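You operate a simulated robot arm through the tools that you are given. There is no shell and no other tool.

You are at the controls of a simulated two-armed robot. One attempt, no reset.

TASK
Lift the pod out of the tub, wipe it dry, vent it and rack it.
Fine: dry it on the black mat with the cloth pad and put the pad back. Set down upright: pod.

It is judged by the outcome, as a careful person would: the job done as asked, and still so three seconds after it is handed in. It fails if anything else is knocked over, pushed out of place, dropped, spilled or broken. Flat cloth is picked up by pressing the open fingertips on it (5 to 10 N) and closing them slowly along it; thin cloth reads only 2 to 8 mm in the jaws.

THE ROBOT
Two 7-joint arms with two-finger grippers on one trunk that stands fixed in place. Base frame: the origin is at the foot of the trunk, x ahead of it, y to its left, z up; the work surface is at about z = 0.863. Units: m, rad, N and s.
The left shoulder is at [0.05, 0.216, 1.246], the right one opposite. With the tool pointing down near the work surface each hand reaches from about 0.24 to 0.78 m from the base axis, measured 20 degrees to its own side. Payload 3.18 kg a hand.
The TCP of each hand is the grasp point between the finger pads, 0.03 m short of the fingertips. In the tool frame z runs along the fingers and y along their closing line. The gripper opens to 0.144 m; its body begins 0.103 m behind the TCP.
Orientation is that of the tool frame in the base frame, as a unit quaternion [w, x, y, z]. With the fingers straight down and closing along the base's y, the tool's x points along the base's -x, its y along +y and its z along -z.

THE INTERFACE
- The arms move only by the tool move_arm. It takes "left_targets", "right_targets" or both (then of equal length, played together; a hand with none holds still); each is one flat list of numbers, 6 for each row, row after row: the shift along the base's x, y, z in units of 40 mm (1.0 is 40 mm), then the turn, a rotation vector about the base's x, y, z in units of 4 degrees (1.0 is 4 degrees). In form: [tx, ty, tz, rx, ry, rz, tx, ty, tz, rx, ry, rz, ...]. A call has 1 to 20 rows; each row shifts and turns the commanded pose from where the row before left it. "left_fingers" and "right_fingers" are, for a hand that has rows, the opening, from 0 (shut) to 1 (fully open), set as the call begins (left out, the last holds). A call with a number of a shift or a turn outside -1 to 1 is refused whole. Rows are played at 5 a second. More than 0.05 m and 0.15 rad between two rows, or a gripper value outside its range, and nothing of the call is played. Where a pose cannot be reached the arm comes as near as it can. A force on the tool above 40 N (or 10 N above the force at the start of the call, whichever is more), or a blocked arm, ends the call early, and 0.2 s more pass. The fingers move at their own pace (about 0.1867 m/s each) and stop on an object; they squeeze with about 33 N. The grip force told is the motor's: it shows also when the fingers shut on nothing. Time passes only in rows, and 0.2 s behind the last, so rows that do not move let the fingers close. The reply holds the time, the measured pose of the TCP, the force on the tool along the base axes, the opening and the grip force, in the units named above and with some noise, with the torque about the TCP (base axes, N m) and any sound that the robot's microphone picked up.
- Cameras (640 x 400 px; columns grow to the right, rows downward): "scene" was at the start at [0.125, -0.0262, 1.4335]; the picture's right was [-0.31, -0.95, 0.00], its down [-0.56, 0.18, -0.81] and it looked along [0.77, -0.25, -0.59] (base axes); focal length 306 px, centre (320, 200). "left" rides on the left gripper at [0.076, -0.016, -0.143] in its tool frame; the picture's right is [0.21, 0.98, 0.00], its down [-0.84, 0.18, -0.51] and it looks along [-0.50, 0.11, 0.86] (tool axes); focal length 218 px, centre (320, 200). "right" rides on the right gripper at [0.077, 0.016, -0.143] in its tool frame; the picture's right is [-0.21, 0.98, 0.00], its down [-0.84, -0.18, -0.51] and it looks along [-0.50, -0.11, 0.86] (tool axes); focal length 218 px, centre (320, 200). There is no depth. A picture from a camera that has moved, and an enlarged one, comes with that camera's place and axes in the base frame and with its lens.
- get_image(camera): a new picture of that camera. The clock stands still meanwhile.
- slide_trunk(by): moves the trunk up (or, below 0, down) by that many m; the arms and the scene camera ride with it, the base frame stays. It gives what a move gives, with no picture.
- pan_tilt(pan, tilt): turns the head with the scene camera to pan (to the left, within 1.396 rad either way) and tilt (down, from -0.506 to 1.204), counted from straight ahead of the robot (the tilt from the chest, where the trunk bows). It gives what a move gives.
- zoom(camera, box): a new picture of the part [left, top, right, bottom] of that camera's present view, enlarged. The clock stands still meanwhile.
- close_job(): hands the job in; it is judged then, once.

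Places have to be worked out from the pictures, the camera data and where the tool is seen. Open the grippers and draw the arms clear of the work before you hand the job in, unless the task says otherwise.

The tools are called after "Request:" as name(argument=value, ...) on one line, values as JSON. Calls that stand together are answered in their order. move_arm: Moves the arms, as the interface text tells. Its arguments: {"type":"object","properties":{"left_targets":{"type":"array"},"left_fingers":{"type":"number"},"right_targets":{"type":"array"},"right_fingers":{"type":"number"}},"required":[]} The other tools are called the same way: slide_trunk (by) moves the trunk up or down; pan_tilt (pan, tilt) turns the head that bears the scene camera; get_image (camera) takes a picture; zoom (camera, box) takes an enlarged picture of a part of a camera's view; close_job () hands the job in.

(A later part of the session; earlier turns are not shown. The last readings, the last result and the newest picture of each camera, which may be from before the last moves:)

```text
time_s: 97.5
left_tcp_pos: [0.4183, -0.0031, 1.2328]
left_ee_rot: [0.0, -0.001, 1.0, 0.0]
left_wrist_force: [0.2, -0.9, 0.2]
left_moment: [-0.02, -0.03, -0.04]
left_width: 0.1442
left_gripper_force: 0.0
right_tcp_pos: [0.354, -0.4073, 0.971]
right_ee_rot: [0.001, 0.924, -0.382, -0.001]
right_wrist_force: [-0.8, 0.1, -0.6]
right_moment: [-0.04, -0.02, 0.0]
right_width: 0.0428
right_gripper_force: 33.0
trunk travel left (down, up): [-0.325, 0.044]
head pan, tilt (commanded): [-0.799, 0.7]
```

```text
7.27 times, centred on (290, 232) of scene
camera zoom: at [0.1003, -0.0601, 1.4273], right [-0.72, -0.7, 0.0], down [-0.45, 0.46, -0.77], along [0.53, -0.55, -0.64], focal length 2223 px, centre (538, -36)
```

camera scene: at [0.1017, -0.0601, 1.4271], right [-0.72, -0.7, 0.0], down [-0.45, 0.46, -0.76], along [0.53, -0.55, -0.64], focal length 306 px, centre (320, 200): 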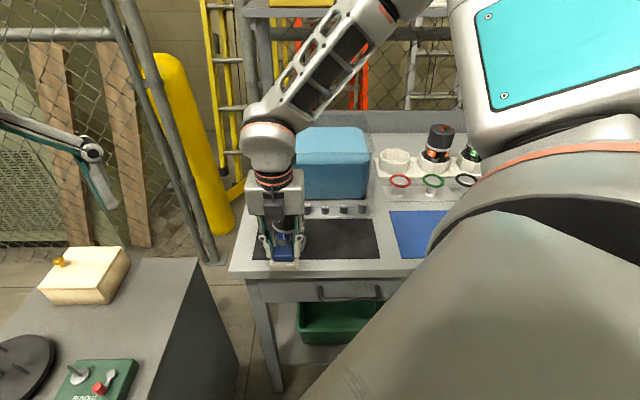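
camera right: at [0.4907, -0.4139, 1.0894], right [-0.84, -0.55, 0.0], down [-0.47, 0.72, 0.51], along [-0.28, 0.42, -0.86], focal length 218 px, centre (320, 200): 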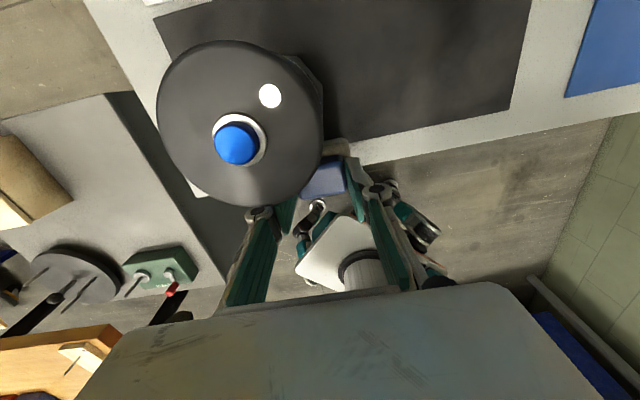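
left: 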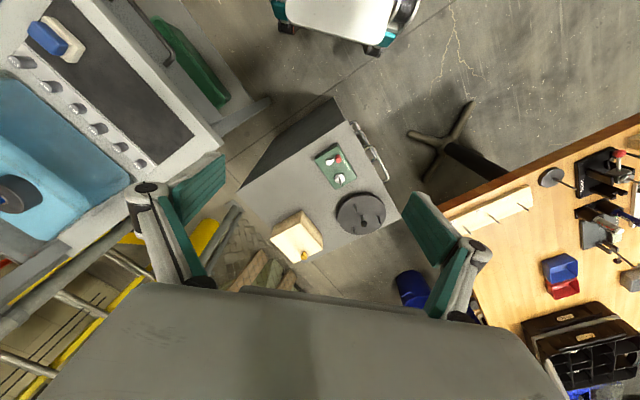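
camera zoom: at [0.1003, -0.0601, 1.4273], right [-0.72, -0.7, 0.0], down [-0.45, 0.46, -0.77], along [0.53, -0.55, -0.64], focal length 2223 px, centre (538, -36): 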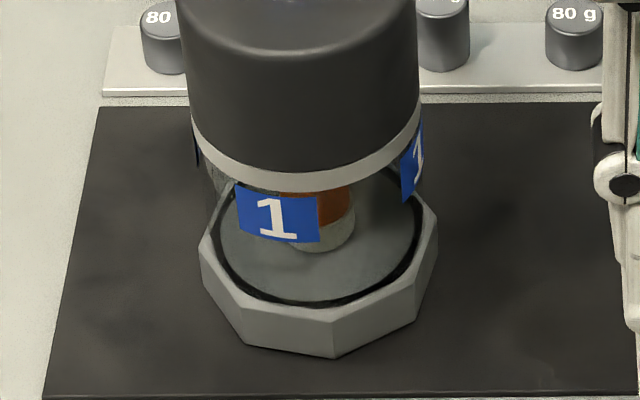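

All droplets are gone – front, sides, and base. I take a wider look to confirm.

Request:
zoom(camera="scene", box=[230, 165, 390, 275])

Request:
zoom(camera="scene", box=[255, 180, 325, 225])

```text
3.64 times, centred on (310, 220) of scene
camera zoom: at [0.1003, -0.0601, 1.4273], right [-0.72, -0.7, 0.0], down [-0.45, 0.46, -0.77], along [0.53, -0.55, -0.64], focal length 1111 px, centre (356, 127)
```

zoom: 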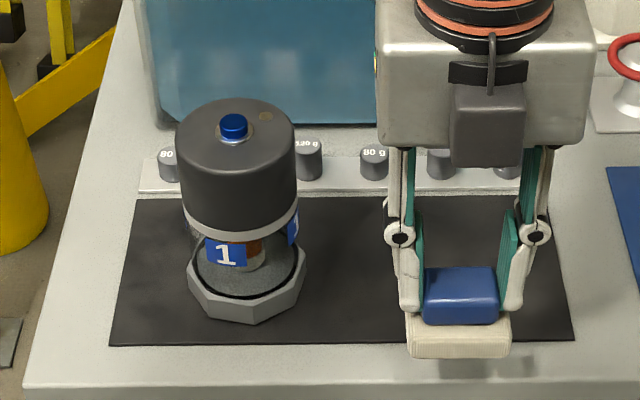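

```text
8.89 times, centred on (290, 202) of scene
camera zoom: at [0.1003, -0.0601, 1.4273], right [-0.72, -0.7, 0.0], down [-0.45, 0.46, -0.77], along [0.53, -0.55, -0.64], focal length 2716 px, centre (587, 178)
```

zoom: 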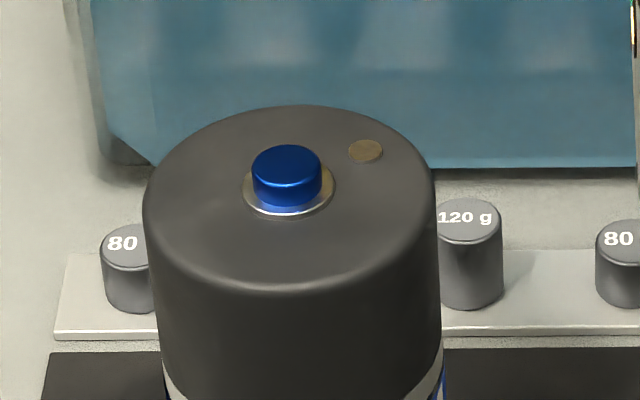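

The pod is dry and standing at (0.505, -0.371). I return the pad to its original spot: move above (0.394, -0.501) first.

Request:
move_arm(right_targets=[0.2525, -0.588, 0, 0, 0, 0, 0.2525, -0.588, 0, 0, 0, 0, 0.2525, -0.588, 0, 0, 0, 0, 0.2525, -0.588, 0, 0, 0, 0, 0, 0, -0.4, 0, 0, 0, 0, 0, -0.4, 0, 0, 0])

Request:
zoom(camera="scene", box=[310, 165, 410, 265])

Request:
zoom(camera="right", box=[240, 100, 400, 220])

```text
time_s: 98.9
left_tcp_pos: [0.4191, -0.0017, 1.232]
left_ee_rot: [0.001, -0.001, 1.0, -0.001]
left_wrist_force: [-0.2, -0.2, -0.1]
left_moment: [0.02, 0.01, 0.01]
left_width: 0.1443
left_gripper_force: 0.0
right_tcp_pos: [0.3971, -0.4998, 0.9392]
right_ee_rot: [0.001, 0.924, -0.383, -0.001]
right_wrist_force: [-0.1, -0.3, -1.4]
right_moment: [0.0, 0.0, 0.02]
right_width: 0.0431
right_gripper_force: 32.7
trunk travel left (down, up): [-0.325, 0.044]
head pan, tilt (commanded): [-0.799, 0.7]
```

```text
4.00 times, centred on (360, 215) of scene
camera zoom: at [0.1012, -0.0605, 1.4272], right [-0.72, -0.7, 0.0], down [-0.45, 0.46, -0.76], along [0.53, -0.55, -0.64], focal length 1222 px, centre (160, 140)
```

zoom: 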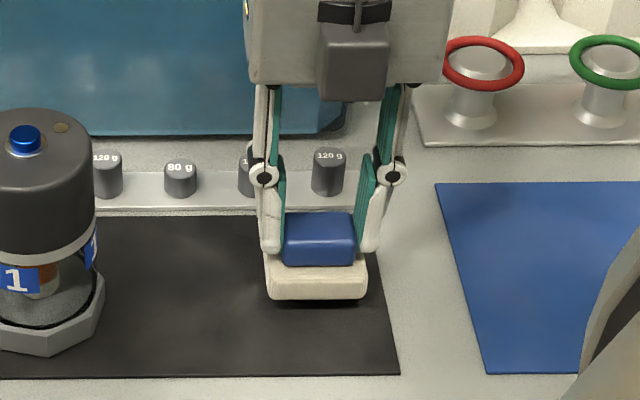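

```text
3.33 times, centred on (320, 160) of right
camera zoom: at [0.4386, -0.5656, 1.0809], right [-0.84, -0.54, 0.0], down [-0.47, 0.72, 0.51], along [-0.28, 0.42, -0.86], focal length 728 px, centre (320, 333)
```

zoom: 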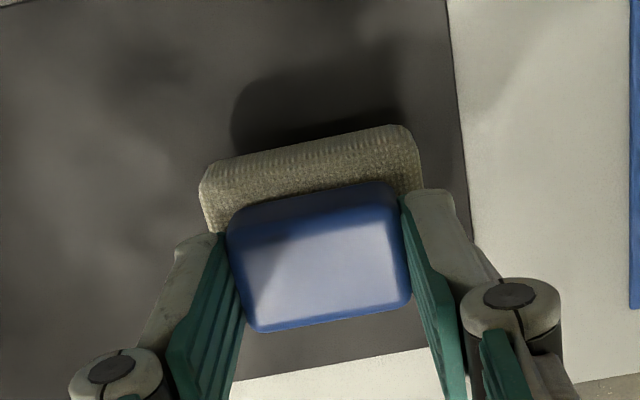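

Pad is ~1.4 cm above its spot, 3 mm off. I correct and lower gently.

Request:
move_arm(right_targets=[-0.07, -0.04, -0.15, 0, 0, 0, 0, 0, -0.12, 0, 0, 0, 0, 0, -0.05, 0, 0, 0])

```text
time_s: 99.7
left_tcp_pos: [0.4186, -0.0012, 1.2323]
left_ee_rot: [0.0, -0.001, 1.0, -0.001]
left_wrist_force: [0.7, -0.4, 0.3]
left_moment: [0.0, -0.03, 0.03]
left_width: 0.1441
left_gripper_force: 0.0
right_tcp_pos: [0.3933, -0.5032, 0.9256]
right_ee_rot: [0.001, 0.924, -0.383, -0.001]
right_wrist_force: [-0.1, -0.5, 0.3]
right_moment: [0.03, 0.01, -0.01]
right_width: 0.0429
right_gripper_force: 32.8
trunk travel left (down, up): [-0.325, 0.044]
head pan, tilt (commanded): [-0.799, 0.7]
```

Almost down. One more millimetre, then release by opening to ~79 mm.

Request:
move_arm(right_targets=[0.02, 0.02, -0.03, 0, 0, 0])

Request:
move_arm(right_targets=[0, 0, 0, 0, 0, 0, 0, 0, 0, 0, 0, 0], right_fingers=0.55)

Request:
move_arm(right_targets=[0, 0, 0.3, 0, 0, 0, 0, 0, 0.6, 0, 0, 0, 0, 0, 0.9, 0, 0, 0, 0, 0, 0.9, 0, 0, 0, 0, 0, 0.9, 0, 0, 0])

Request:
zoom(camera="scene", box=[240, 165, 400, 265])

Request:
get_image(camera="right")

```text
time_s: 100.1
left_tcp_pos: [0.4197, -0.0019, 1.2328]
left_ee_rot: [0.0, -0.002, 1.0, -0.001]
left_wrist_force: [0.2, 0.1, 0.2]
left_moment: [0.02, -0.02, 0.01]
left_width: 0.1441
left_gripper_force: 0.1
right_tcp_pos: [0.3947, -0.5015, 0.9245]
right_ee_rot: [0.001, 0.924, -0.382, -0.001]
right_wrist_force: [0.0, -0.9, -0.2]
right_moment: [-0.02, -0.02, 0.01]
right_width: 0.0431
right_gripper_force: 33.5
trunk travel left (down, up): [-0.325, 0.044]
head pan, tilt (commanded): [-0.799, 0.7]
```

```text
time_s: 100.7
left_tcp_pos: [0.4198, -0.0028, 1.2318]
left_ee_rot: [0.0, -0.002, 1.0, -0.001]
left_wrist_force: [0.5, -0.4, -0.1]
left_moment: [0.01, 0.0, 0.02]
left_width: 0.144
left_gripper_force: 0.1
right_tcp_pos: [0.3941, -0.5025, 0.9258]
right_ee_rot: [0.002, 0.924, -0.383, -0.001]
right_wrist_force: [-0.4, -0.1, -0.2]
right_moment: [0.02, 0.0, 0.02]
right_width: 0.0792
right_gripper_force: 0.1
trunk travel left (down, up): [-0.325, 0.044]
head pan, tilt (commanded): [-0.799, 0.7]
```

```text
time_s: 101.9
left_tcp_pos: [0.4177, -0.0013, 1.233]
left_ee_rot: [0.0, -0.002, 1.0, -0.001]
left_wrist_force: [-0.8, -0.2, 0.5]
left_moment: [-0.02, -0.01, -0.01]
left_width: 0.1442
left_gripper_force: 0.1
right_tcp_pos: [0.3922, -0.5018, 1.0675]
right_ee_rot: [0.002, 0.924, -0.383, -0.001]
right_wrist_force: [0.3, 0.3, -0.6]
right_moment: [-0.02, -0.01, -0.02]
right_width: 0.079
right_gripper_force: 0.0
trunk travel left (down, up): [-0.325, 0.044]
head pan, tilt (commanded): [-0.799, 0.7]
```

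```text
4.00 times, centred on (320, 215) of scene
camera zoom: at [0.1004, -0.0593, 1.4273], right [-0.72, -0.7, 0.0], down [-0.45, 0.46, -0.77], along [0.53, -0.55, -0.64], focal length 1222 px, centre (320, 140)
```

zoom: 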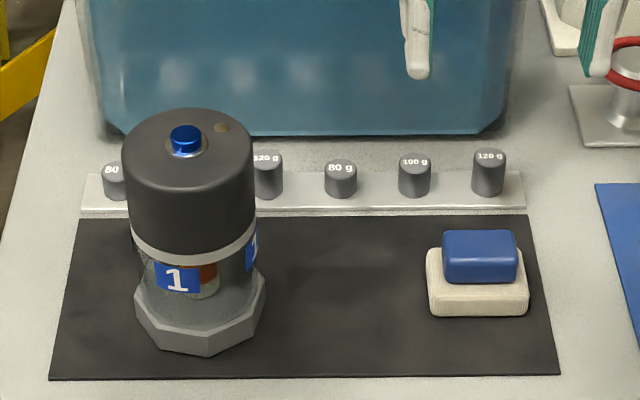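

```text
taken
camera right: at [0.4346, -0.567, 1.2099], right [-0.84, -0.54, 0.0], down [-0.47, 0.72, 0.51], along [-0.28, 0.42, -0.86], focal length 218 px, centre (320, 200)
```

right: 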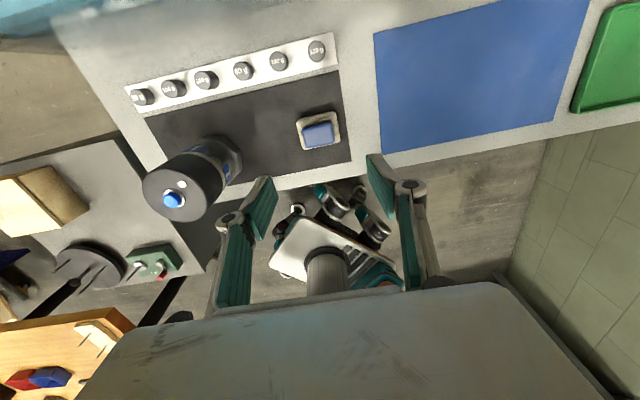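

The pad is back at its original place. For venting, I close the fingers and move above the pod's blue button, then locate it precisely with the hand camera.

Request:
move_arm(right_targets=[0, 0, 0.5, 0, 0, 0, 0.47, 0.545, 0.3, 0, 0, 0, 0.47, 0.545, 0, 0, 0, 0, 0.47, 0.545, 0, 0, 0, 0, 0.47, 0.545, 0, 0, 0, 0, 0.47, 0.545, 0, 0, 0, 0, 0.47, 0.545, 0, 0, 0, 0], right_fingers=0)

Request:
get_image(camera="right")

Request:
get_image(camera="scene")

```text
time_s: 103.5
left_tcp_pos: [0.4196, -0.0014, 1.2324]
left_ee_rot: [-0.001, -0.002, 1.0, -0.001]
left_wrist_force: [-0.4, 0.1, -0.6]
left_moment: [0.03, -0.01, 0.03]
left_width: 0.1441
left_gripper_force: 0.0
right_tcp_pos: [0.508, -0.3727, 1.1023]
right_ee_rot: [0.002, 0.924, -0.382, -0.001]
right_wrist_force: [-0.9, -0.8, 0.1]
right_moment: [0.0, 0.01, -0.04]
right_width: 0.0
right_gripper_force: 30.6
trunk travel left (down, up): [-0.325, 0.044]
head pan, tilt (commanded): [-0.799, 0.7]
```

```text
taken
camera right: at [0.5502, -0.4372, 1.2436], right [-0.84, -0.54, 0.0], down [-0.47, 0.72, 0.51], along [-0.28, 0.42, -0.86], focal length 218 px, centre (320, 200)
```

right: 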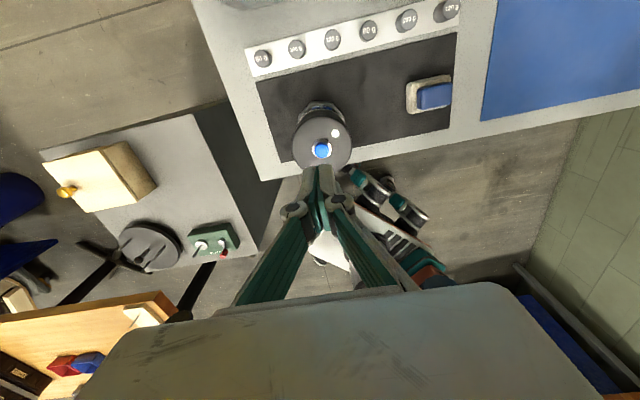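

```text
taken
camera scene: at [0.1017, -0.0602, 1.4271], right [-0.72, -0.7, 0.0], down [-0.45, 0.46, -0.76], along [0.53, -0.55, -0.64], focal length 306 px, centre (320, 200)
```

scene: 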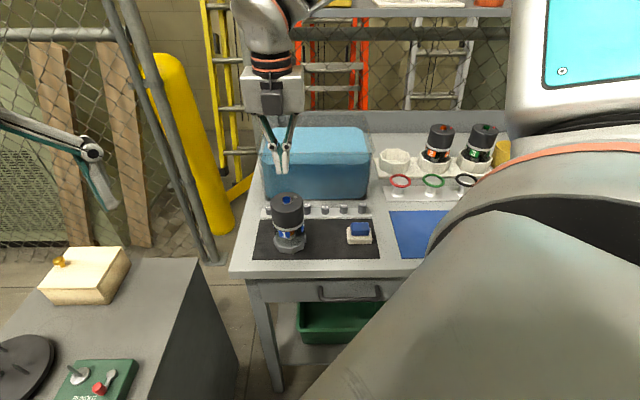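

Button appears at about (0.504, -0.371). I shift 4 mm and lower until the fingertips are ~2.5 cm above it, then check from both cameras.

Request:
move_arm(right_targets=[-0.1, 0.04, -0.4, 0, 0, 0, 0, 0, -0.5, 0, 0, 0, 0, 0, -0.5, 0, 0, 0])

Request:
zoom(camera="right", box=[260, 120, 380, 220])

Request:
zoom(camera="scene", box=[250, 150, 330, 225])

```text
time_s: 104.3
left_tcp_pos: [0.4201, -0.0017, 1.2323]
left_ee_rot: [-0.001, -0.001, 1.0, -0.001]
left_wrist_force: [0.8, -0.6, 0.4]
left_moment: [0.02, 0.0, 0.0]
left_width: 0.1442
left_gripper_force: 0.1
right_tcp_pos: [0.5041, -0.3684, 1.0451]
right_ee_rot: [0.002, 0.924, -0.382, -0.001]
right_wrist_force: [-0.3, 0.9, -0.7]
right_moment: [-0.01, 0.0, -0.02]
right_width: 0.0001
right_gripper_force: 30.8
trunk travel left (down, up): [-0.325, 0.044]
head pan, tilt (commanded): [-0.799, 0.7]
```

```text
4.00 times, centred on (320, 170) of right
camera zoom: at [0.5464, -0.434, 1.1866], right [-0.84, -0.54, 0.0], down [-0.47, 0.72, 0.51], along [-0.28, 0.42, -0.86], focal length 873 px, centre (320, 320)
```

zoom: 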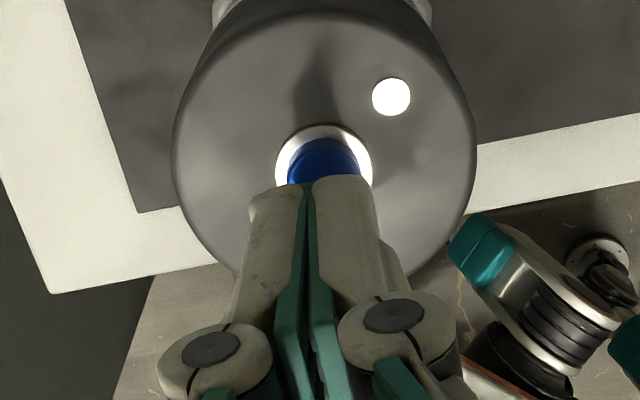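

```text
5.33 times, centred on (290, 188) of scene
camera zoom: at [0.1015, -0.0601, 1.4272], right [-0.72, -0.7, 0.0], down [-0.45, 0.46, -0.76], along [0.53, -0.55, -0.64], focal length 1630 px, centre (480, 267)
```

zoom: 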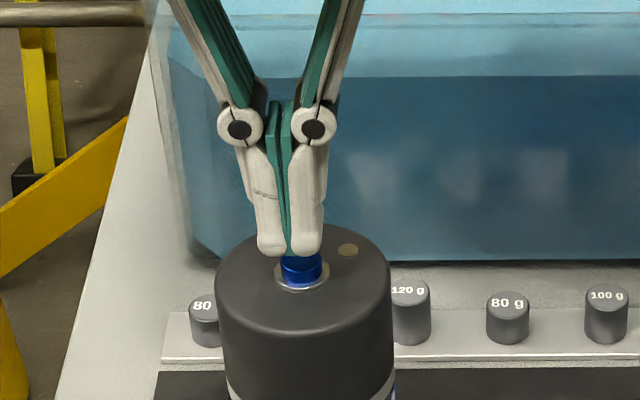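

Comparing both views, the cap top is nearer z≈0.998 and the button lies ~9 mm further back and ~3 mm right of the fingertips. I rise 4 mm, correct, and look again.

Request:
move_arm(right_targets=[0, 0, 0.12, 0, 0, 0, 0.096, -0.203, 0, 0, 0, 0])

Request:
zoom(camera="right", box=[260, 120, 380, 220])

Request:
zoom(camera="scene", box=[250, 150, 330, 225])

```text
time_s: 104.9
left_tcp_pos: [0.4192, -0.001, 1.2329]
left_ee_rot: [0.0, -0.002, 1.0, -0.001]
left_wrist_force: [-0.1, -0.6, -0.3]
left_moment: [-0.01, 0.0, -0.03]
left_width: 0.1442
left_gripper_force: 0.0
right_tcp_pos: [0.5069, -0.3786, 1.0502]
right_ee_rot: [0.002, 0.924, -0.383, -0.001]
right_wrist_force: [0.1, 0.3, 0.1]
right_moment: [-0.02, 0.03, 0.01]
right_width: 0.0
right_gripper_force: 30.7
trunk travel left (down, up): [-0.325, 0.044]
head pan, tilt (commanded): [-0.799, 0.7]
```

```text
4.00 times, centred on (320, 170) of right
camera zoom: at [0.5492, -0.4426, 1.1912], right [-0.84, -0.54, 0.0], down [-0.47, 0.72, 0.51], along [-0.28, 0.42, -0.86], focal length 873 px, centre (320, 320)
```

zoom: 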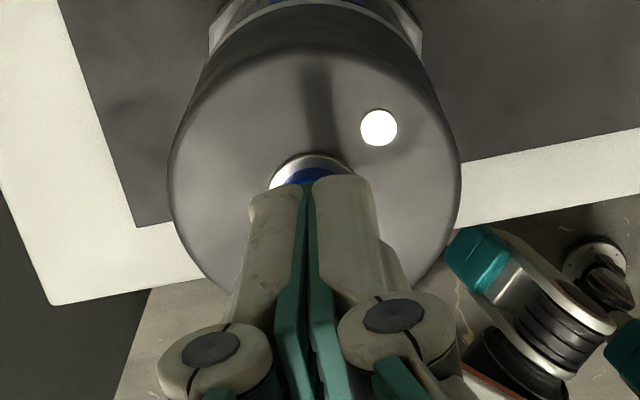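

```text
5.33 times, centred on (290, 188) of scene
camera zoom: at [0.1009, -0.0605, 1.4272], right [-0.72, -0.7, 0.0], down [-0.45, 0.46, -0.76], along [0.53, -0.55, -0.64], focal length 1630 px, centre (480, 267)
```

zoom: 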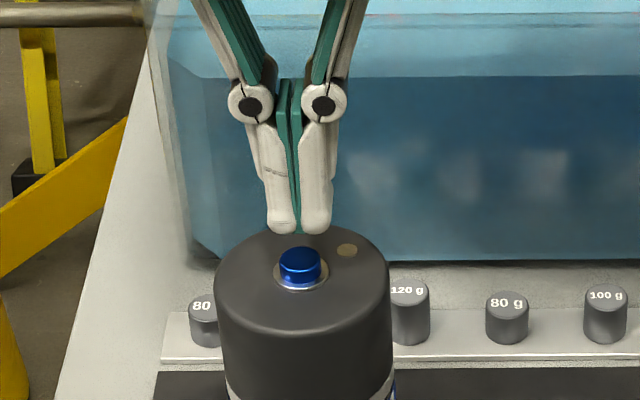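

Now the fingertips are right above the button in both views. I descend 10 mm, then in 2 mm steps watching force and sound.

Request:
move_arm(right_targets=[0, 0, -0.13, 0, 0, 0, 0, 0, -0.12, 0, 0, 0])

Request:
move_arm(right_targets=[0, 0, -0.05, 0, 0, 0, 0, 0, -0.05, 0, 0, 0])

Request:
zoom(camera="scene", box=[250, 150, 330, 225])

```text
time_s: 105.5
left_tcp_pos: [0.419, -0.0017, 1.2319]
left_ee_rot: [0.0, -0.002, 1.0, -0.001]
left_wrist_force: [0.0, -0.4, -0.5]
left_moment: [-0.03, -0.03, 0.03]
left_width: 0.1442
left_gripper_force: 0.0
right_tcp_pos: [0.5071, -0.3773, 1.04]
right_ee_rot: [0.002, 0.924, -0.382, -0.001]
right_wrist_force: [0.1, -0.5, 0.1]
right_moment: [0.0, 0.0, -0.02]
right_width: 0.0
right_gripper_force: 30.8
trunk travel left (down, up): [-0.325, 0.044]
head pan, tilt (commanded): [-0.799, 0.7]
```

```text
time_s: 106.1
left_tcp_pos: [0.4185, -0.0018, 1.2326]
left_ee_rot: [0.001, -0.002, 1.0, -0.001]
left_wrist_force: [0.1, 0.4, -0.5]
left_moment: [-0.01, 0.01, 0.01]
left_width: 0.1439
left_gripper_force: 0.0
right_tcp_pos: [0.5068, -0.3777, 1.0362]
right_ee_rot: [0.002, 0.924, -0.383, -0.001]
right_wrist_force: [0.8, 0.0, 0.7]
right_moment: [0.02, 0.02, 0.03]
right_width: 0.0003
right_gripper_force: 30.6
trunk travel left (down, up): [-0.325, 0.044]
head pan, tilt (commanded): [-0.799, 0.7]
```

```text
5.33 times, centred on (290, 188) of scene
camera zoom: at [0.1009, -0.0601, 1.4272], right [-0.72, -0.7, 0.0], down [-0.45, 0.46, -0.76], along [0.53, -0.55, -0.64], focal length 1630 px, centre (480, 267)
```

zoom: 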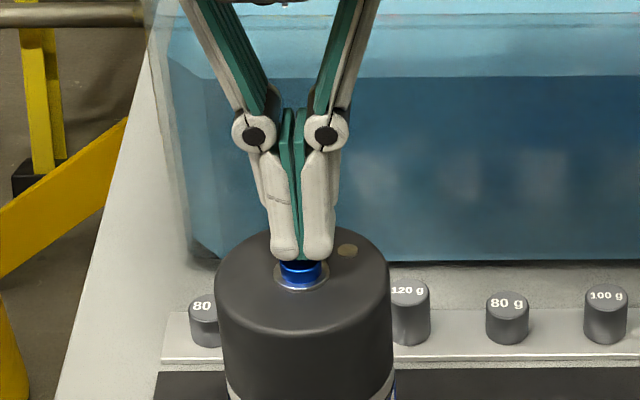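

The tips are at the button's top. I press down in ~1.5 mm steps.

Request:
move_arm(right_targets=[0, 0, -0.04, 0, 0, 0, 0, 0, -0.04, 0, 0, 0])

```text
time_s: 106.7
left_tcp_pos: [0.4184, -0.002, 1.2321]
left_ee_rot: [0.0, -0.002, 1.0, 0.0]
left_wrist_force: [-0.4, 0.1, 0.3]
left_moment: [-0.01, -0.04, 0.0]
left_width: 0.1439
left_gripper_force: 0.0
right_tcp_pos: [0.5061, -0.377, 1.0327]
right_ee_rot: [0.002, 0.924, -0.383, -0.001]
right_wrist_force: [0.2, -0.5, 0.1]
right_moment: [-0.01, -0.01, -0.01]
right_width: 0.0001
right_gripper_force: 30.5
trunk travel left (down, up): [-0.325, 0.044]
head pan, tilt (commanded): [-0.799, 0.7]
```

No contact yet at TCP z=1.033. Two more small steps.

Request:
move_arm(right_targets=[0, 0, -0.04, 0, 0, 0, 0, 0, -0.04, 0, 0, 0])

Request:
zoom(camera="scene", box=[265, 170, 325, 215])

```text
time_s: 107.3
left_tcp_pos: [0.419, -0.0029, 1.2324]
left_ee_rot: [0.0, -0.002, 1.0, 0.0]
left_wrist_force: [-0.2, 0.4, 0.4]
left_moment: [0.0, -0.01, -0.02]
left_width: 0.1439
left_gripper_force: 0.1
right_tcp_pos: [0.507, -0.377, 1.0295]
right_ee_rot: [0.001, 0.924, -0.383, 0.0]
right_wrist_force: [0.2, 0.3, 1.4]
right_moment: [-0.03, 0.03, 0.01]
right_width: 0.0003
right_gripper_force: 30.7
trunk travel left (down, up): [-0.325, 0.044]
head pan, tilt (commanded): [-0.799, 0.7]
```

```text
8.89 times, centred on (295, 192) of scene
camera zoom: at [0.1009, -0.0601, 1.4272], right [-0.72, -0.7, 0.0], down [-0.45, 0.46, -0.76], along [0.53, -0.55, -0.64], focal length 2716 px, centre (542, 267)
```

zoom: 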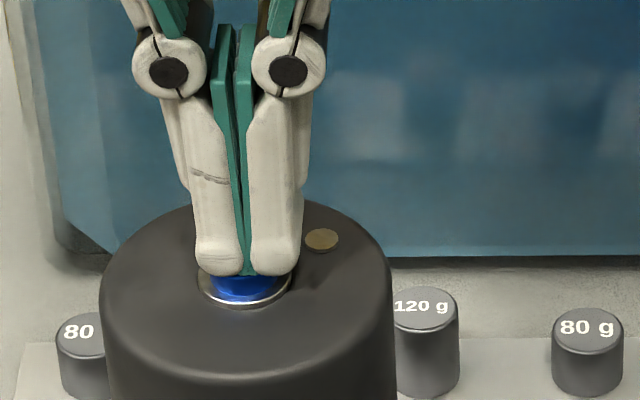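

Possible first contact (1.4 N). I press on in ~1 mm steps.

Request:
move_arm(right_targets=[0, 0, -0.03, 0, 0, 0, 0, 0, -0.03, 0, 0, 0])

```text
time_s: 107.9
left_tcp_pos: [0.4186, -0.0007, 1.2321]
left_ee_rot: [0.0, -0.002, 1.0, -0.001]
left_wrist_force: [-0.2, 0.1, -0.3]
left_moment: [0.0, 0.01, 0.01]
left_width: 0.1443
left_gripper_force: 0.1
right_tcp_pos: [0.5071, -0.3774, 1.0272]
right_ee_rot: [0.002, 0.924, -0.383, -0.001]
right_wrist_force: [-0.2, 0.2, 1.4]
right_moment: [0.0, 0.03, 0.0]
right_width: 0.006
right_gripper_force: 30.6
trunk travel left (down, up): [-0.325, 0.044]
head pan, tilt (commanded): [-0.799, 0.7]
```

The fingers were parted by 6 mm; I look closely before pressing further.

Request:
zoom(camera="scene", box=[265, 170, 325, 215])

Request:
zoom(camera="right", box=[260, 120, 380, 220])

```text
8.89 times, centred on (295, 192) of scene
camera zoom: at [0.1007, -0.0601, 1.4273], right [-0.72, -0.7, 0.0], down [-0.45, 0.46, -0.77], along [0.53, -0.55, -0.64], focal length 2716 px, centre (542, 267)
```

zoom: 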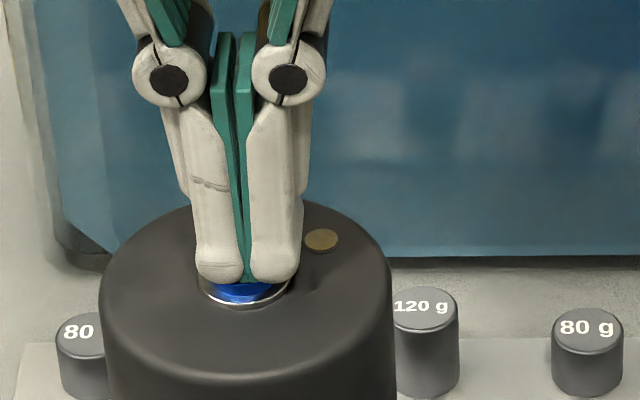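

```text
4.00 times, centred on (320, 170) of right
camera zoom: at [0.5495, -0.4428, 1.169], right [-0.84, -0.54, 0.0], down [-0.47, 0.72, 0.51], along [-0.28, 0.42, -0.86], focal length 873 px, centre (320, 320)
```

zoom: 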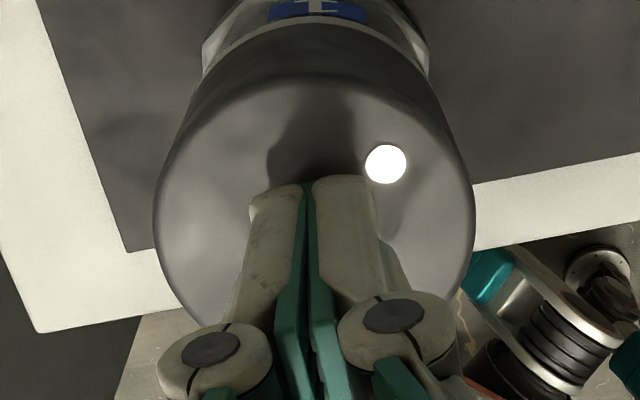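

The button does not look depressed yet. I press 2 mm further and read force, width and sound.

Request:
move_arm(right_targets=[0, 0, -0.05, 0, 0, 0, 0, 0, 0, 0, 0, 0])

Request:
zoom(camera="scene", box=[265, 170, 325, 215])

```text
time_s: 108.5
left_tcp_pos: [0.4187, -0.0017, 1.2313]
left_ee_rot: [0.0, -0.002, 1.0, -0.001]
left_wrist_force: [0.1, 0.9, 0.2]
left_moment: [0.01, 0.01, 0.01]
left_width: 0.1438
left_gripper_force: 0.1
right_tcp_pos: [0.5071, -0.3783, 1.0248]
right_ee_rot: [0.001, 0.924, -0.383, 0.0]
right_wrist_force: [0.8, 0.3, 1.1]
right_moment: [-0.01, 0.03, 0.0]
right_width: 0.0061
right_gripper_force: 31.0
trunk travel left (down, up): [-0.325, 0.044]
head pan, tilt (commanded): [-0.799, 0.7]
```

```text
8.89 times, centred on (295, 192) of scene
camera zoom: at [0.1007, -0.06, 1.4273], right [-0.72, -0.7, 0.0], down [-0.45, 0.46, -0.77], along [0.53, -0.55, -0.64], focal length 2716 px, centre (542, 267)
```

zoom: 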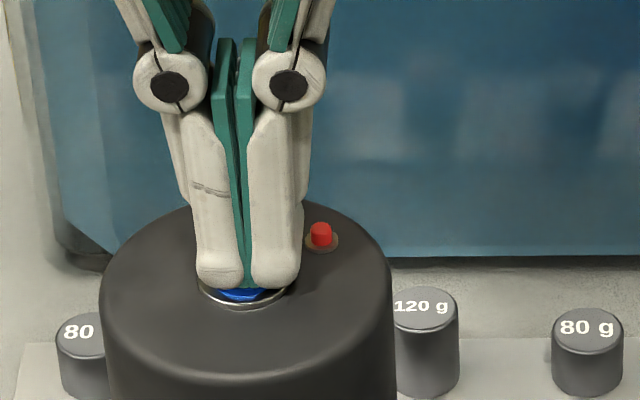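

The red indicator pin popped up, just like on pods 2 and 3 – the pod is vented. I lift the hand straight up and check that the pin stays up.

Request:
move_arm(right_targets=[0, 0, 0, 0, 0, 0, 0, 0, 0.3, 0, 0, 0, 0, 0, 0.6, 0, 0, 0, 0, 0, 0.9, 0, 0, 0, 0, 0, 0.9, 0, 0, 0])

Request:
zoom(camera="scene", box=[255, 175, 325, 255])

Request:
get_image(camera="right")

```text
time_s: 109.7
left_tcp_pos: [0.4194, -0.0017, 1.2322]
left_ee_rot: [0.0, -0.002, 1.0, 0.0]
left_wrist_force: [0.5, -0.6, 0.8]
left_moment: [0.02, -0.02, -0.01]
left_width: 0.1438
left_gripper_force: 0.1
right_tcp_pos: [0.5075, -0.3764, 1.1329]
right_ee_rot: [0.002, 0.924, -0.382, -0.001]
right_wrist_force: [0.0, -0.4, -0.1]
right_moment: [0.05, -0.03, 0.0]
right_width: 0.0001
right_gripper_force: 30.3
trunk travel left (down, up): [-0.325, 0.044]
head pan, tilt (commanded): [-0.799, 0.7]
```

```text
5.00 times, centred on (290, 215) of scene
camera zoom: at [0.1004, -0.0598, 1.4273], right [-0.72, -0.7, 0.0], down [-0.45, 0.46, -0.77], along [0.53, -0.55, -0.64], focal length 1528 px, centre (470, 125)
```

zoom: 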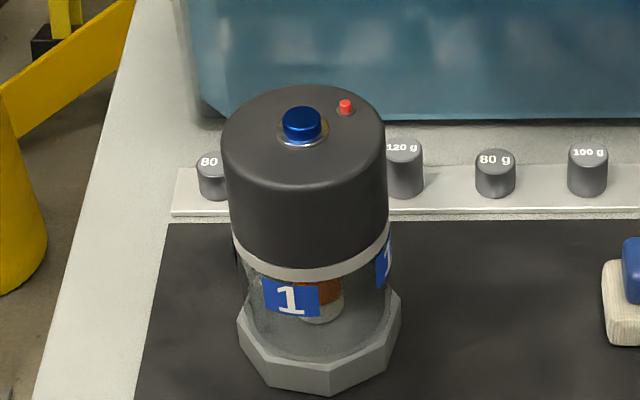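

```text
taken
camera right: at [0.5501, -0.4415, 1.2745], right [-0.84, -0.54, 0.0], down [-0.47, 0.72, 0.51], along [-0.28, 0.42, -0.86], focal length 218 px, centre (320, 200)
```

right: 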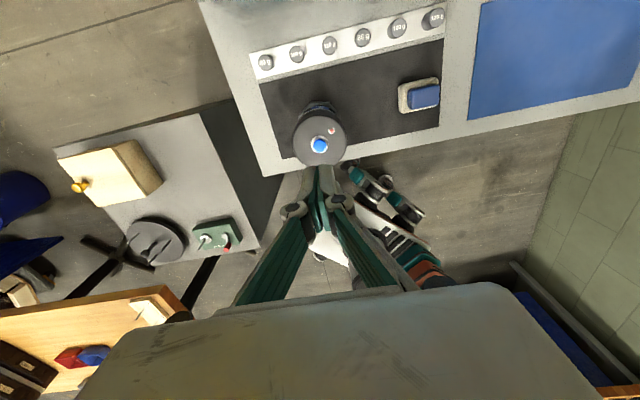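

The pin stays up after release: vented. Next is racking; pod base and cup are octagonal, so I measure both orientations with close zooms.

Request:
zoom(camera="scene", box=[268, 225, 316, 257])

Request:
zoom(camera="scene", box=[370, 140, 426, 185])

Request:
zoom(camera="scene", box=[370, 120, 520, 215])

```text
12.50 times, centred on (292, 241) of scene
camera zoom: at [0.1004, -0.0598, 1.4273], right [-0.72, -0.7, 0.0], down [-0.45, 0.46, -0.77], along [0.53, -0.55, -0.64], focal length 3820 px, centre (670, -312)
```

zoom: 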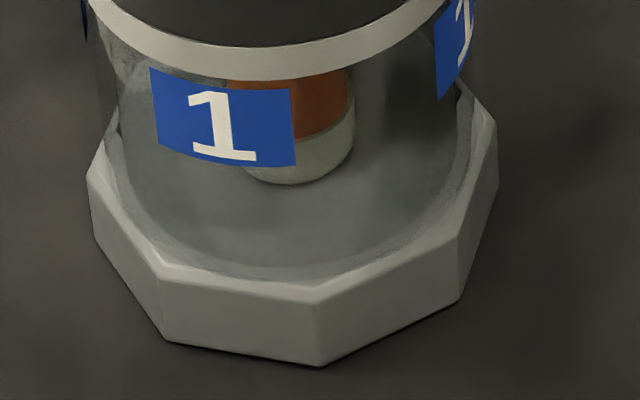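

```text
8.89 times, centred on (398, 162) of scene
camera zoom: at [0.1004, -0.0598, 1.4273], right [-0.72, -0.7, 0.0], down [-0.45, 0.46, -0.77], along [0.53, -0.55, -0.64], focal length 2716 px, centre (-373, 533)
```

zoom: 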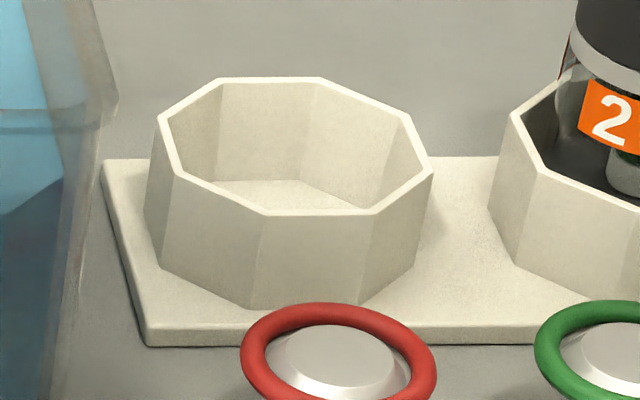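

```text
4.21 times, centred on (445, 168) of scene
camera zoom: at [0.1004, -0.0598, 1.4273], right [-0.72, -0.7, 0.0], down [-0.45, 0.46, -0.77], along [0.53, -0.55, -0.64], focal length 1287 px, centre (-206, 337)
```

zoom: 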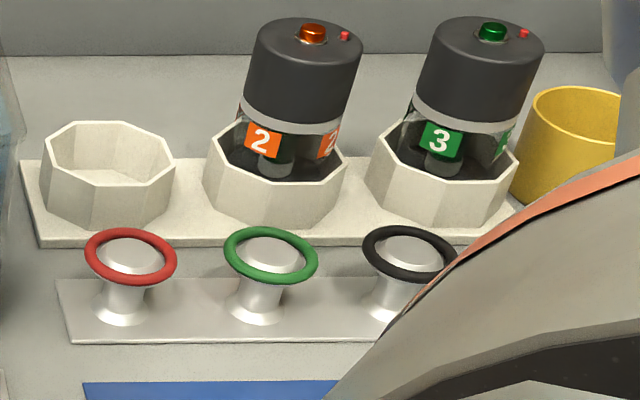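

Cup octagon edges lie at multiples of 45° (bench-aligned), centre ≈(0.503, -0.82), while the pod's base edges are at ≈32° mod 45, so it needs about +13° of turn. I first test reach over the rack with the empty hand at yaw 135°, staying high.

Request:
move_arm(right_targets=[0, -0.9, 0.2, 0, 0, 0, 0, -0.9, 0, 0, 0, 0, 0, -0.9, 0, 0, 0, 0, 0, -0.9, 0, 0, 0, 0, 0, -0.9, 0, 0, 0, 0, 0, -0.9, 0, 0, 0, 0], right_fingers=0.7)

```text
time_s: 111.1
left_tcp_pos: [0.4185, -0.0025, 1.2318]
left_ee_rot: [0.0, -0.001, 1.0, -0.002]
left_wrist_force: [0.1, -0.9, -0.2]
left_moment: [0.03, 0.02, 0.02]
left_width: 0.1439
left_gripper_force: 0.0
right_tcp_pos: [0.508, -0.5949, 1.1403]
right_ee_rot: [0.001, 0.924, -0.382, -0.001]
right_wrist_force: [-0.1, 0.3, 1.0]
right_moment: [0.04, 0.01, 0.02]
right_width: 0.1008
right_gripper_force: 0.0
trunk travel left (down, up): [-0.325, 0.044]
head pan, tilt (commanded): [-0.799, 0.7]
```

Good so far at (0.508, -0.595). I continue toward the cup.

Request:
move_arm(right_targets=[0, -0.9, 0, 0, 0, 0, 0, -0.9, 0, 0, 0, 0, 0, -0.9, 0, 0, 0, 0, 0, -0.9, 0, 0, 0, 0, 0, -0.9, 0, 0, 0, 0, 0, -0.9, 0, 0, 0, 0])

```text
time_s: 112.4
left_tcp_pos: [0.4175, 0.0016, 1.2315]
left_ee_rot: [0.001, -0.001, 1.0, -0.001]
left_wrist_force: [-0.4, -0.4, -1.1]
left_moment: [0.02, 0.0, -0.02]
left_width: 0.1437
left_gripper_force: 0.0
right_tcp_pos: [0.5079, -0.7713, 1.1427]
right_ee_rot: [-0.008, 0.925, -0.38, -0.005]
right_wrist_force: [-9.8, 16.0, 5.2]
right_moment: [-2.9, -1.93, 0.25]
right_width: 0.1011
right_gripper_force: 0.0
right hand out of reach, approached as far as the arm can: row 6
trunk travel left (down, up): [-0.325, 0.044]
head pan, tilt (commanded): [-0.799, 0.7]
stopped in row 6 (right hand): the force on the tool passed its limit at 119 N (the readings are from after the stop); the commanded pose is now the measured one
```

The hand bumped something on its back side (camera side) near (0.508, -0.771). I immediately back off the way I came and look.

Request:
move_arm(right_targets=[-0.2, 0.5, 0.1, 0, 0, 0, -0.2, 0.7, 0, 0, 0, 0])

Request:
get_image(camera="scene")

Request:
get_image(camera="right")

```text
time_s: 113.0
left_tcp_pos: [0.4188, -0.0014, 1.2328]
left_ee_rot: [0.0, -0.001, 1.0, 0.0]
left_wrist_force: [0.0, 0.1, -0.5]
left_moment: [0.03, 0.01, -0.01]
left_width: 0.1439
left_gripper_force: 0.1
right_tcp_pos: [0.4919, -0.7249, 1.1428]
right_ee_rot: [-0.007, 0.924, -0.381, -0.007]
right_wrist_force: [0.2, 0.2, -0.4]
right_moment: [-0.01, -0.01, -0.02]
right_width: 0.1007
right_gripper_force: 0.1
trunk travel left (down, up): [-0.325, 0.044]
head pan, tilt (commanded): [-0.799, 0.7]
```

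```text
taken
camera scene: at [0.1007, -0.0598, 1.4273], right [-0.72, -0.7, 0.0], down [-0.45, 0.46, -0.77], along [0.53, -0.55, -0.64], focal length 306 px, centre (320, 200)
```

scene: 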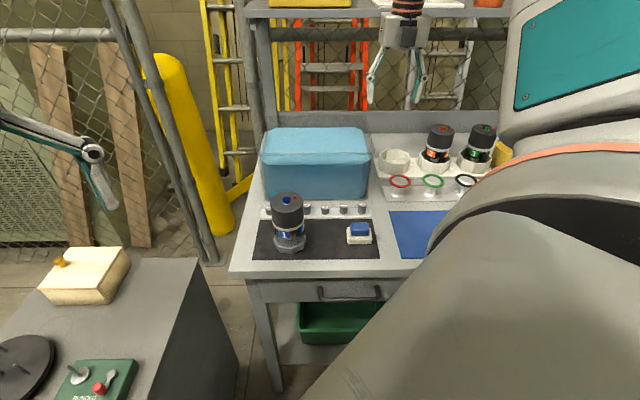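

```text
taken
camera right: at [0.5351, -0.794, 1.2836], right [-0.84, -0.55, 0.0], down [-0.47, 0.71, 0.52], along [-0.28, 0.44, -0.85], focal length 218 px, centre (320, 200)
```

right: 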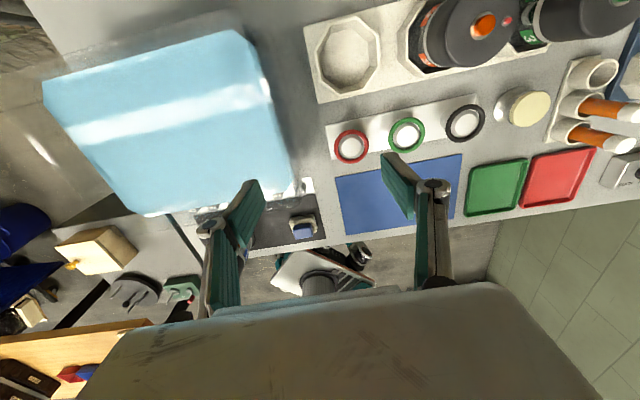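

Nothing on the bench was disturbed. The camera side must have met the shelf edge (around z≈1.28 at the back); I'll instead come with the camera on the robot's side (yaw about -45°). I move back over the tub area and turn there, high above the rim.

Request:
move_arm(right_targets=[0.2, 0.5, 0, 0, 0, -1, 0.2, 0.5, 0, 0, 0, -1, 0.2, 0.4, 0, 0, 0, -1, 0.2, 0.4, 0, 0, 0, -1, 0, 0, 0, 0, 0, -1, 0, 0, 0, 0, 0, -1, 0, 0, 0, 0, 0, -1, 0, 0, 0, 0, 0, -1, 0, 0, 0, 0, 0, -1, 0, 0, 0, 0, 0, -1, 0, 0, 0, 0, 0, -1, 0, 0, 0, 0, 0, -1, 0, 0, 0, 0, 0, -1, 0, 0, 0, 0, 0, -1, 0, 0, 0, 0, 0, -1, 0, 0, 0, 0, 0, -1, 0, 0, 0, 0, 0, -1, 0, 0, 0, 0, 0, -1, 0, 0, 0, 0, 0, -1, 0, 0, 0, 0, 0, -1])

```text
time_s: 117.2
left_tcp_pos: [0.4194, -0.0026, 1.232]
left_ee_rot: [-0.001, -0.001, 1.0, 0.0]
left_wrist_force: [-0.1, -0.5, 0.0]
left_moment: [0.02, 0.01, 0.02]
left_width: 0.1441
left_gripper_force: 0.1
right_tcp_pos: [0.5251, -0.655, 1.1439]
right_ee_rot: [0.008, -0.462, 0.887, 0.001]
right_wrist_force: [0.0, -0.7, 0.6]
right_moment: [-0.04, -0.01, -0.03]
right_width: 0.1007
right_gripper_force: 0.0
trunk travel left (down, up): [-0.325, 0.044]
head pan, tilt (commanded): [-0.799, 0.7]
```

Yaw is 55° now with no limit. I continue turning another 80°.

Request:
move_arm(right_targets=[0, 0, 0, 0, 0, -1, 0, 0, 0, 0, 0, -1, 0, 0, 0, 0, 0, -1, 0, 0, 0, 0, 0, -1, 0, 0, 0, 0, 0, -1, 0, 0, 0, 0, 0, -1, 0, 0, 0, 0, 0, -1, 0, 0, 0, 0, 0, -1, 0, 0, 0, 0, 0, -1, 0, 0, 0, 0, 0, -1, 0, 0, 0, 0, 0, -1, 0, 0, 0, 0, 0, -1, 0, 0, 0, 0, 0, -1, 0, 0, 0, 0, 0, -1, 0, 0, 0, 0, 0, -1, 0, 0, 0, 0, 0, -1, 0, 0, 0, 0, 0, -1, 0, 0, 0, 0, 0, -1, 0, 0, 0, 0, 0, -1, 0, 0, 0, 0, 0, -1])

```text
time_s: 121.4
left_tcp_pos: [0.4194, -0.0016, 1.2315]
left_ee_rot: [0.001, -0.001, 1.0, -0.001]
left_wrist_force: [-0.4, 0.0, -0.7]
left_moment: [0.02, 0.03, 0.01]
left_width: 0.1442
left_gripper_force: 0.1
right_tcp_pos: [0.5248, -0.655, 1.1441]
right_ee_rot: [0.008, 0.217, 0.976, -0.006]
right_wrist_force: [0.4, 0.3, -0.3]
right_moment: [0.0, -0.01, 0.01]
right_width: 0.1009
right_gripper_force: 0.1
trunk travel left (down, up): [-0.325, 0.044]
head pan, tilt (commanded): [-0.799, 0.7]
```

Yaw -25° without limits. I turn to -45°, then add the outward tilt (~15°).

Request:
move_arm(right_targets=[0, 0, 0, 0, 0, -1, 0, 0, 0, 0, 0, -1, 0, 0, 0, 0, 0, -1, 0, 0, 0, 0, 0, -1, 0, 0, 0, 0, 0, -1, 0, 0, 0, -0.66, -0.66, 0, 0, 0, 0, -0.66, -0.66, 0, 0, 0, 0, -0.66, -0.66, 0, 0, 0, 0, -0.66, -0.66, 0])

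```text
time_s: 123.4
left_tcp_pos: [0.4193, -0.0014, 1.2319]
left_ee_rot: [0.0, -0.001, 1.0, 0.0]
left_wrist_force: [0.1, 0.1, 0.6]
left_moment: [0.02, -0.01, 0.0]
left_width: 0.1435
left_gripper_force: 0.0
right_tcp_pos: [0.5424, -0.7455, 1.1574]
right_ee_rot: [0.125, 0.376, 0.916, -0.054]
right_wrist_force: [1.0, -0.7, 0.4]
right_moment: [-0.03, 0.0, 0.03]
right_width: 0.1009
right_gripper_force: 0.1
right hand out of reach, approached as far as the arm can: row 5, 6, 7, 8, 9
trunk travel left (down, up): [-0.325, 0.044]
head pan, tilt (commanded): [-0.799, 0.7]
```

It drifted toward the rack with the desired tilt (15.6°) at (0.542, -0.746). Now I move towards above the cup (0.503, -0.82), staying at z≈1.10.

Request:
move_arm(right_targets=[-0.33, -0.62, -0.5, 0, 0, 0, -0.33, -0.62, -0.5, 0, 0, 0, -0.33, -0.62, -0.5, 0, 0, 0])

Request:
get_image(camera="right")

Request:
get_image(camera="scene")

```text
time_s: 124.2
left_tcp_pos: [0.4204, -0.0032, 1.2313]
left_ee_rot: [0.0, -0.001, 1.0, 0.0]
left_wrist_force: [-0.4, -0.4, -1.0]
left_moment: [0.06, 0.0, 0.0]
left_width: 0.1437
left_gripper_force: 0.0
right_tcp_pos: [0.5019, -0.8238, 1.096]
right_ee_rot: [0.126, 0.378, 0.915, -0.056]
right_wrist_force: [0.4, -0.2, -0.5]
right_moment: [0.04, 0.01, 0.0]
right_width: 0.1009
right_gripper_force: 0.0
trunk travel left (down, up): [-0.325, 0.044]
head pan, tilt (commanded): [-0.799, 0.7]
```

```text
taken
camera right: at [0.4333, -0.7315, 1.2109], right [0.83, 0.55, 0.05], down [0.35, -0.6, 0.72], along [0.43, -0.58, -0.69], focal length 218 px, centre (320, 200)
```

right: 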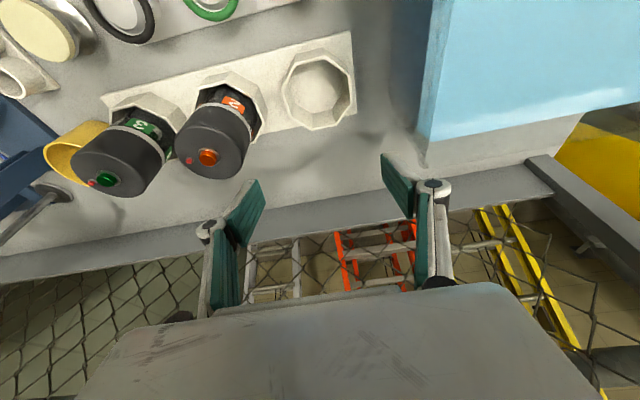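

```text
taken
camera scene: at [0.1009, -0.0617, 1.4271], right [-0.72, -0.7, 0.0], down [-0.45, 0.46, -0.76], along [0.53, -0.55, -0.64], focal length 306 px, centre (320, 200)
```

scene: 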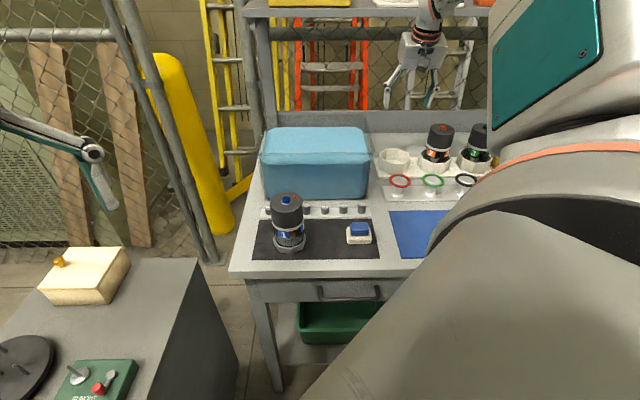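

The hand reaches over the cup with this tilted pose. I zoom on the cup to refine its centre.

Request:
zoom(camera="right", box=[260, 20, 380, 150])

```text
3.08 times, centred on (320, 85) of right
camera zoom: at [0.4333, -0.7315, 1.2109], right [0.83, 0.55, 0.05], down [0.35, -0.6, 0.72], along [0.43, -0.58, -0.69], focal length 672 px, centre (320, 554)
```

zoom: 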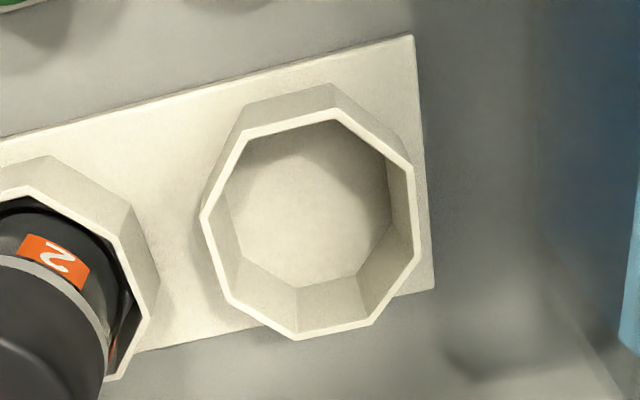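

Cup centre refined to ≈(0.507, -0.818), rim ≈0.912. I test that the arm can go down to insertion height here with the empty open hand (fingers stay above the rim and clear of pod 2).

Request:
move_arm(right_targets=[0.12, 0.12, -0.5, 0, 0, 0, 0, 0, -0.6, 0, 0, 0, 0, 0, -0.6, 0, 0, 0, 0, 0, -0.6, 0, 0, 0])

Request:
get_image(camera="right")

Request:
zoom(camera="scene", box=[360, 80, 500, 200])

```text
time_s: 125.2
left_tcp_pos: [0.4193, -0.0027, 1.2316]
left_ee_rot: [-0.001, -0.001, 1.0, 0.0]
left_wrist_force: [0.2, 0.3, -0.2]
left_moment: [0.03, 0.0, 0.01]
left_width: 0.1443
left_gripper_force: 0.0
right_tcp_pos: [0.5066, -0.8159, 1.0042]
right_ee_rot: [0.127, 0.378, 0.915, -0.057]
right_wrist_force: [-0.1, -0.4, -0.5]
right_moment: [-0.01, 0.03, -0.01]
right_width: 0.1006
right_gripper_force: 0.1
trunk travel left (down, up): [-0.325, 0.044]
head pan, tilt (commanded): [-0.799, 0.7]
```

```text
taken
camera right: at [0.4394, -0.7232, 1.1186], right [0.83, 0.55, 0.05], down [0.35, -0.6, 0.72], along [0.43, -0.58, -0.69], focal length 218 px, centre (320, 200)
```

right: 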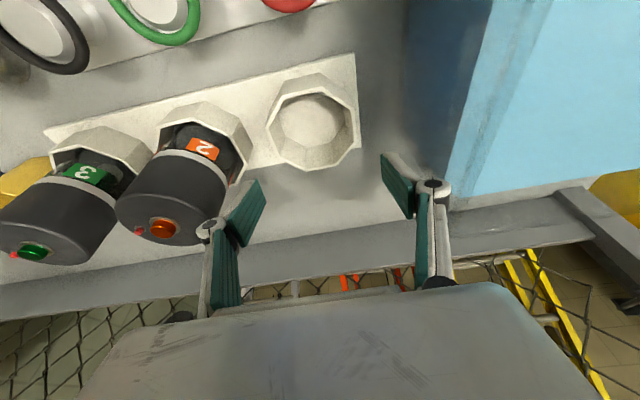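

```text
3.33 times, centred on (430, 140) of scene
camera zoom: at [0.1012, -0.0606, 1.4272], right [-0.72, -0.7, 0.0], down [-0.45, 0.46, -0.76], along [0.53, -0.55, -0.64], focal length 1019 px, centre (-47, 400)
```

zoom: 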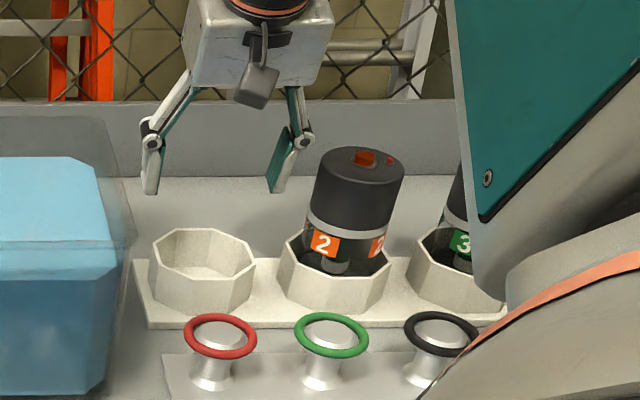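

Insertion height is reachable. I zoom again on the cup from this lower viewpoint to improve the centre estimate.

Request:
zoom(camera="right", box=[250, 60, 370, 180])

Request:
zoom(camera="scene", box=[370, 130, 430, 180])

```text
3.33 times, centred on (310, 120) of right
camera zoom: at [0.4394, -0.7232, 1.1186], right [0.83, 0.55, 0.05], down [0.35, -0.6, 0.72], along [0.43, -0.58, -0.69], focal length 728 px, centre (353, 467)
```

zoom: 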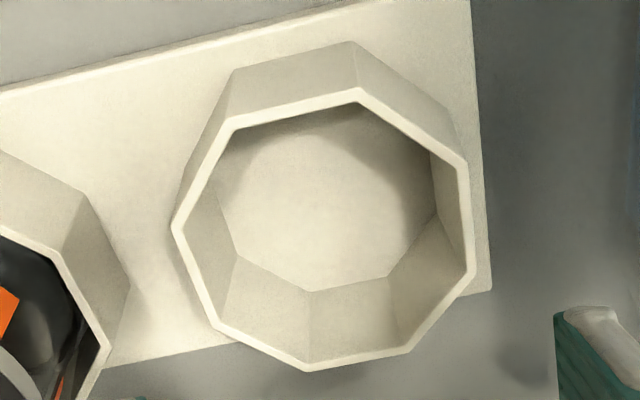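

```text
8.00 times, centred on (400, 155) of scene
camera zoom: at [0.1012, -0.0606, 1.4272], right [-0.72, -0.7, 0.0], down [-0.45, 0.46, -0.76], along [0.53, -0.55, -0.64], focal length 2445 px, centre (-320, 560)
```

zoom: 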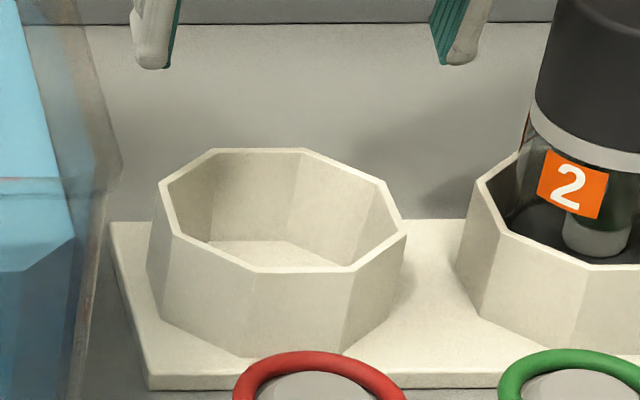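

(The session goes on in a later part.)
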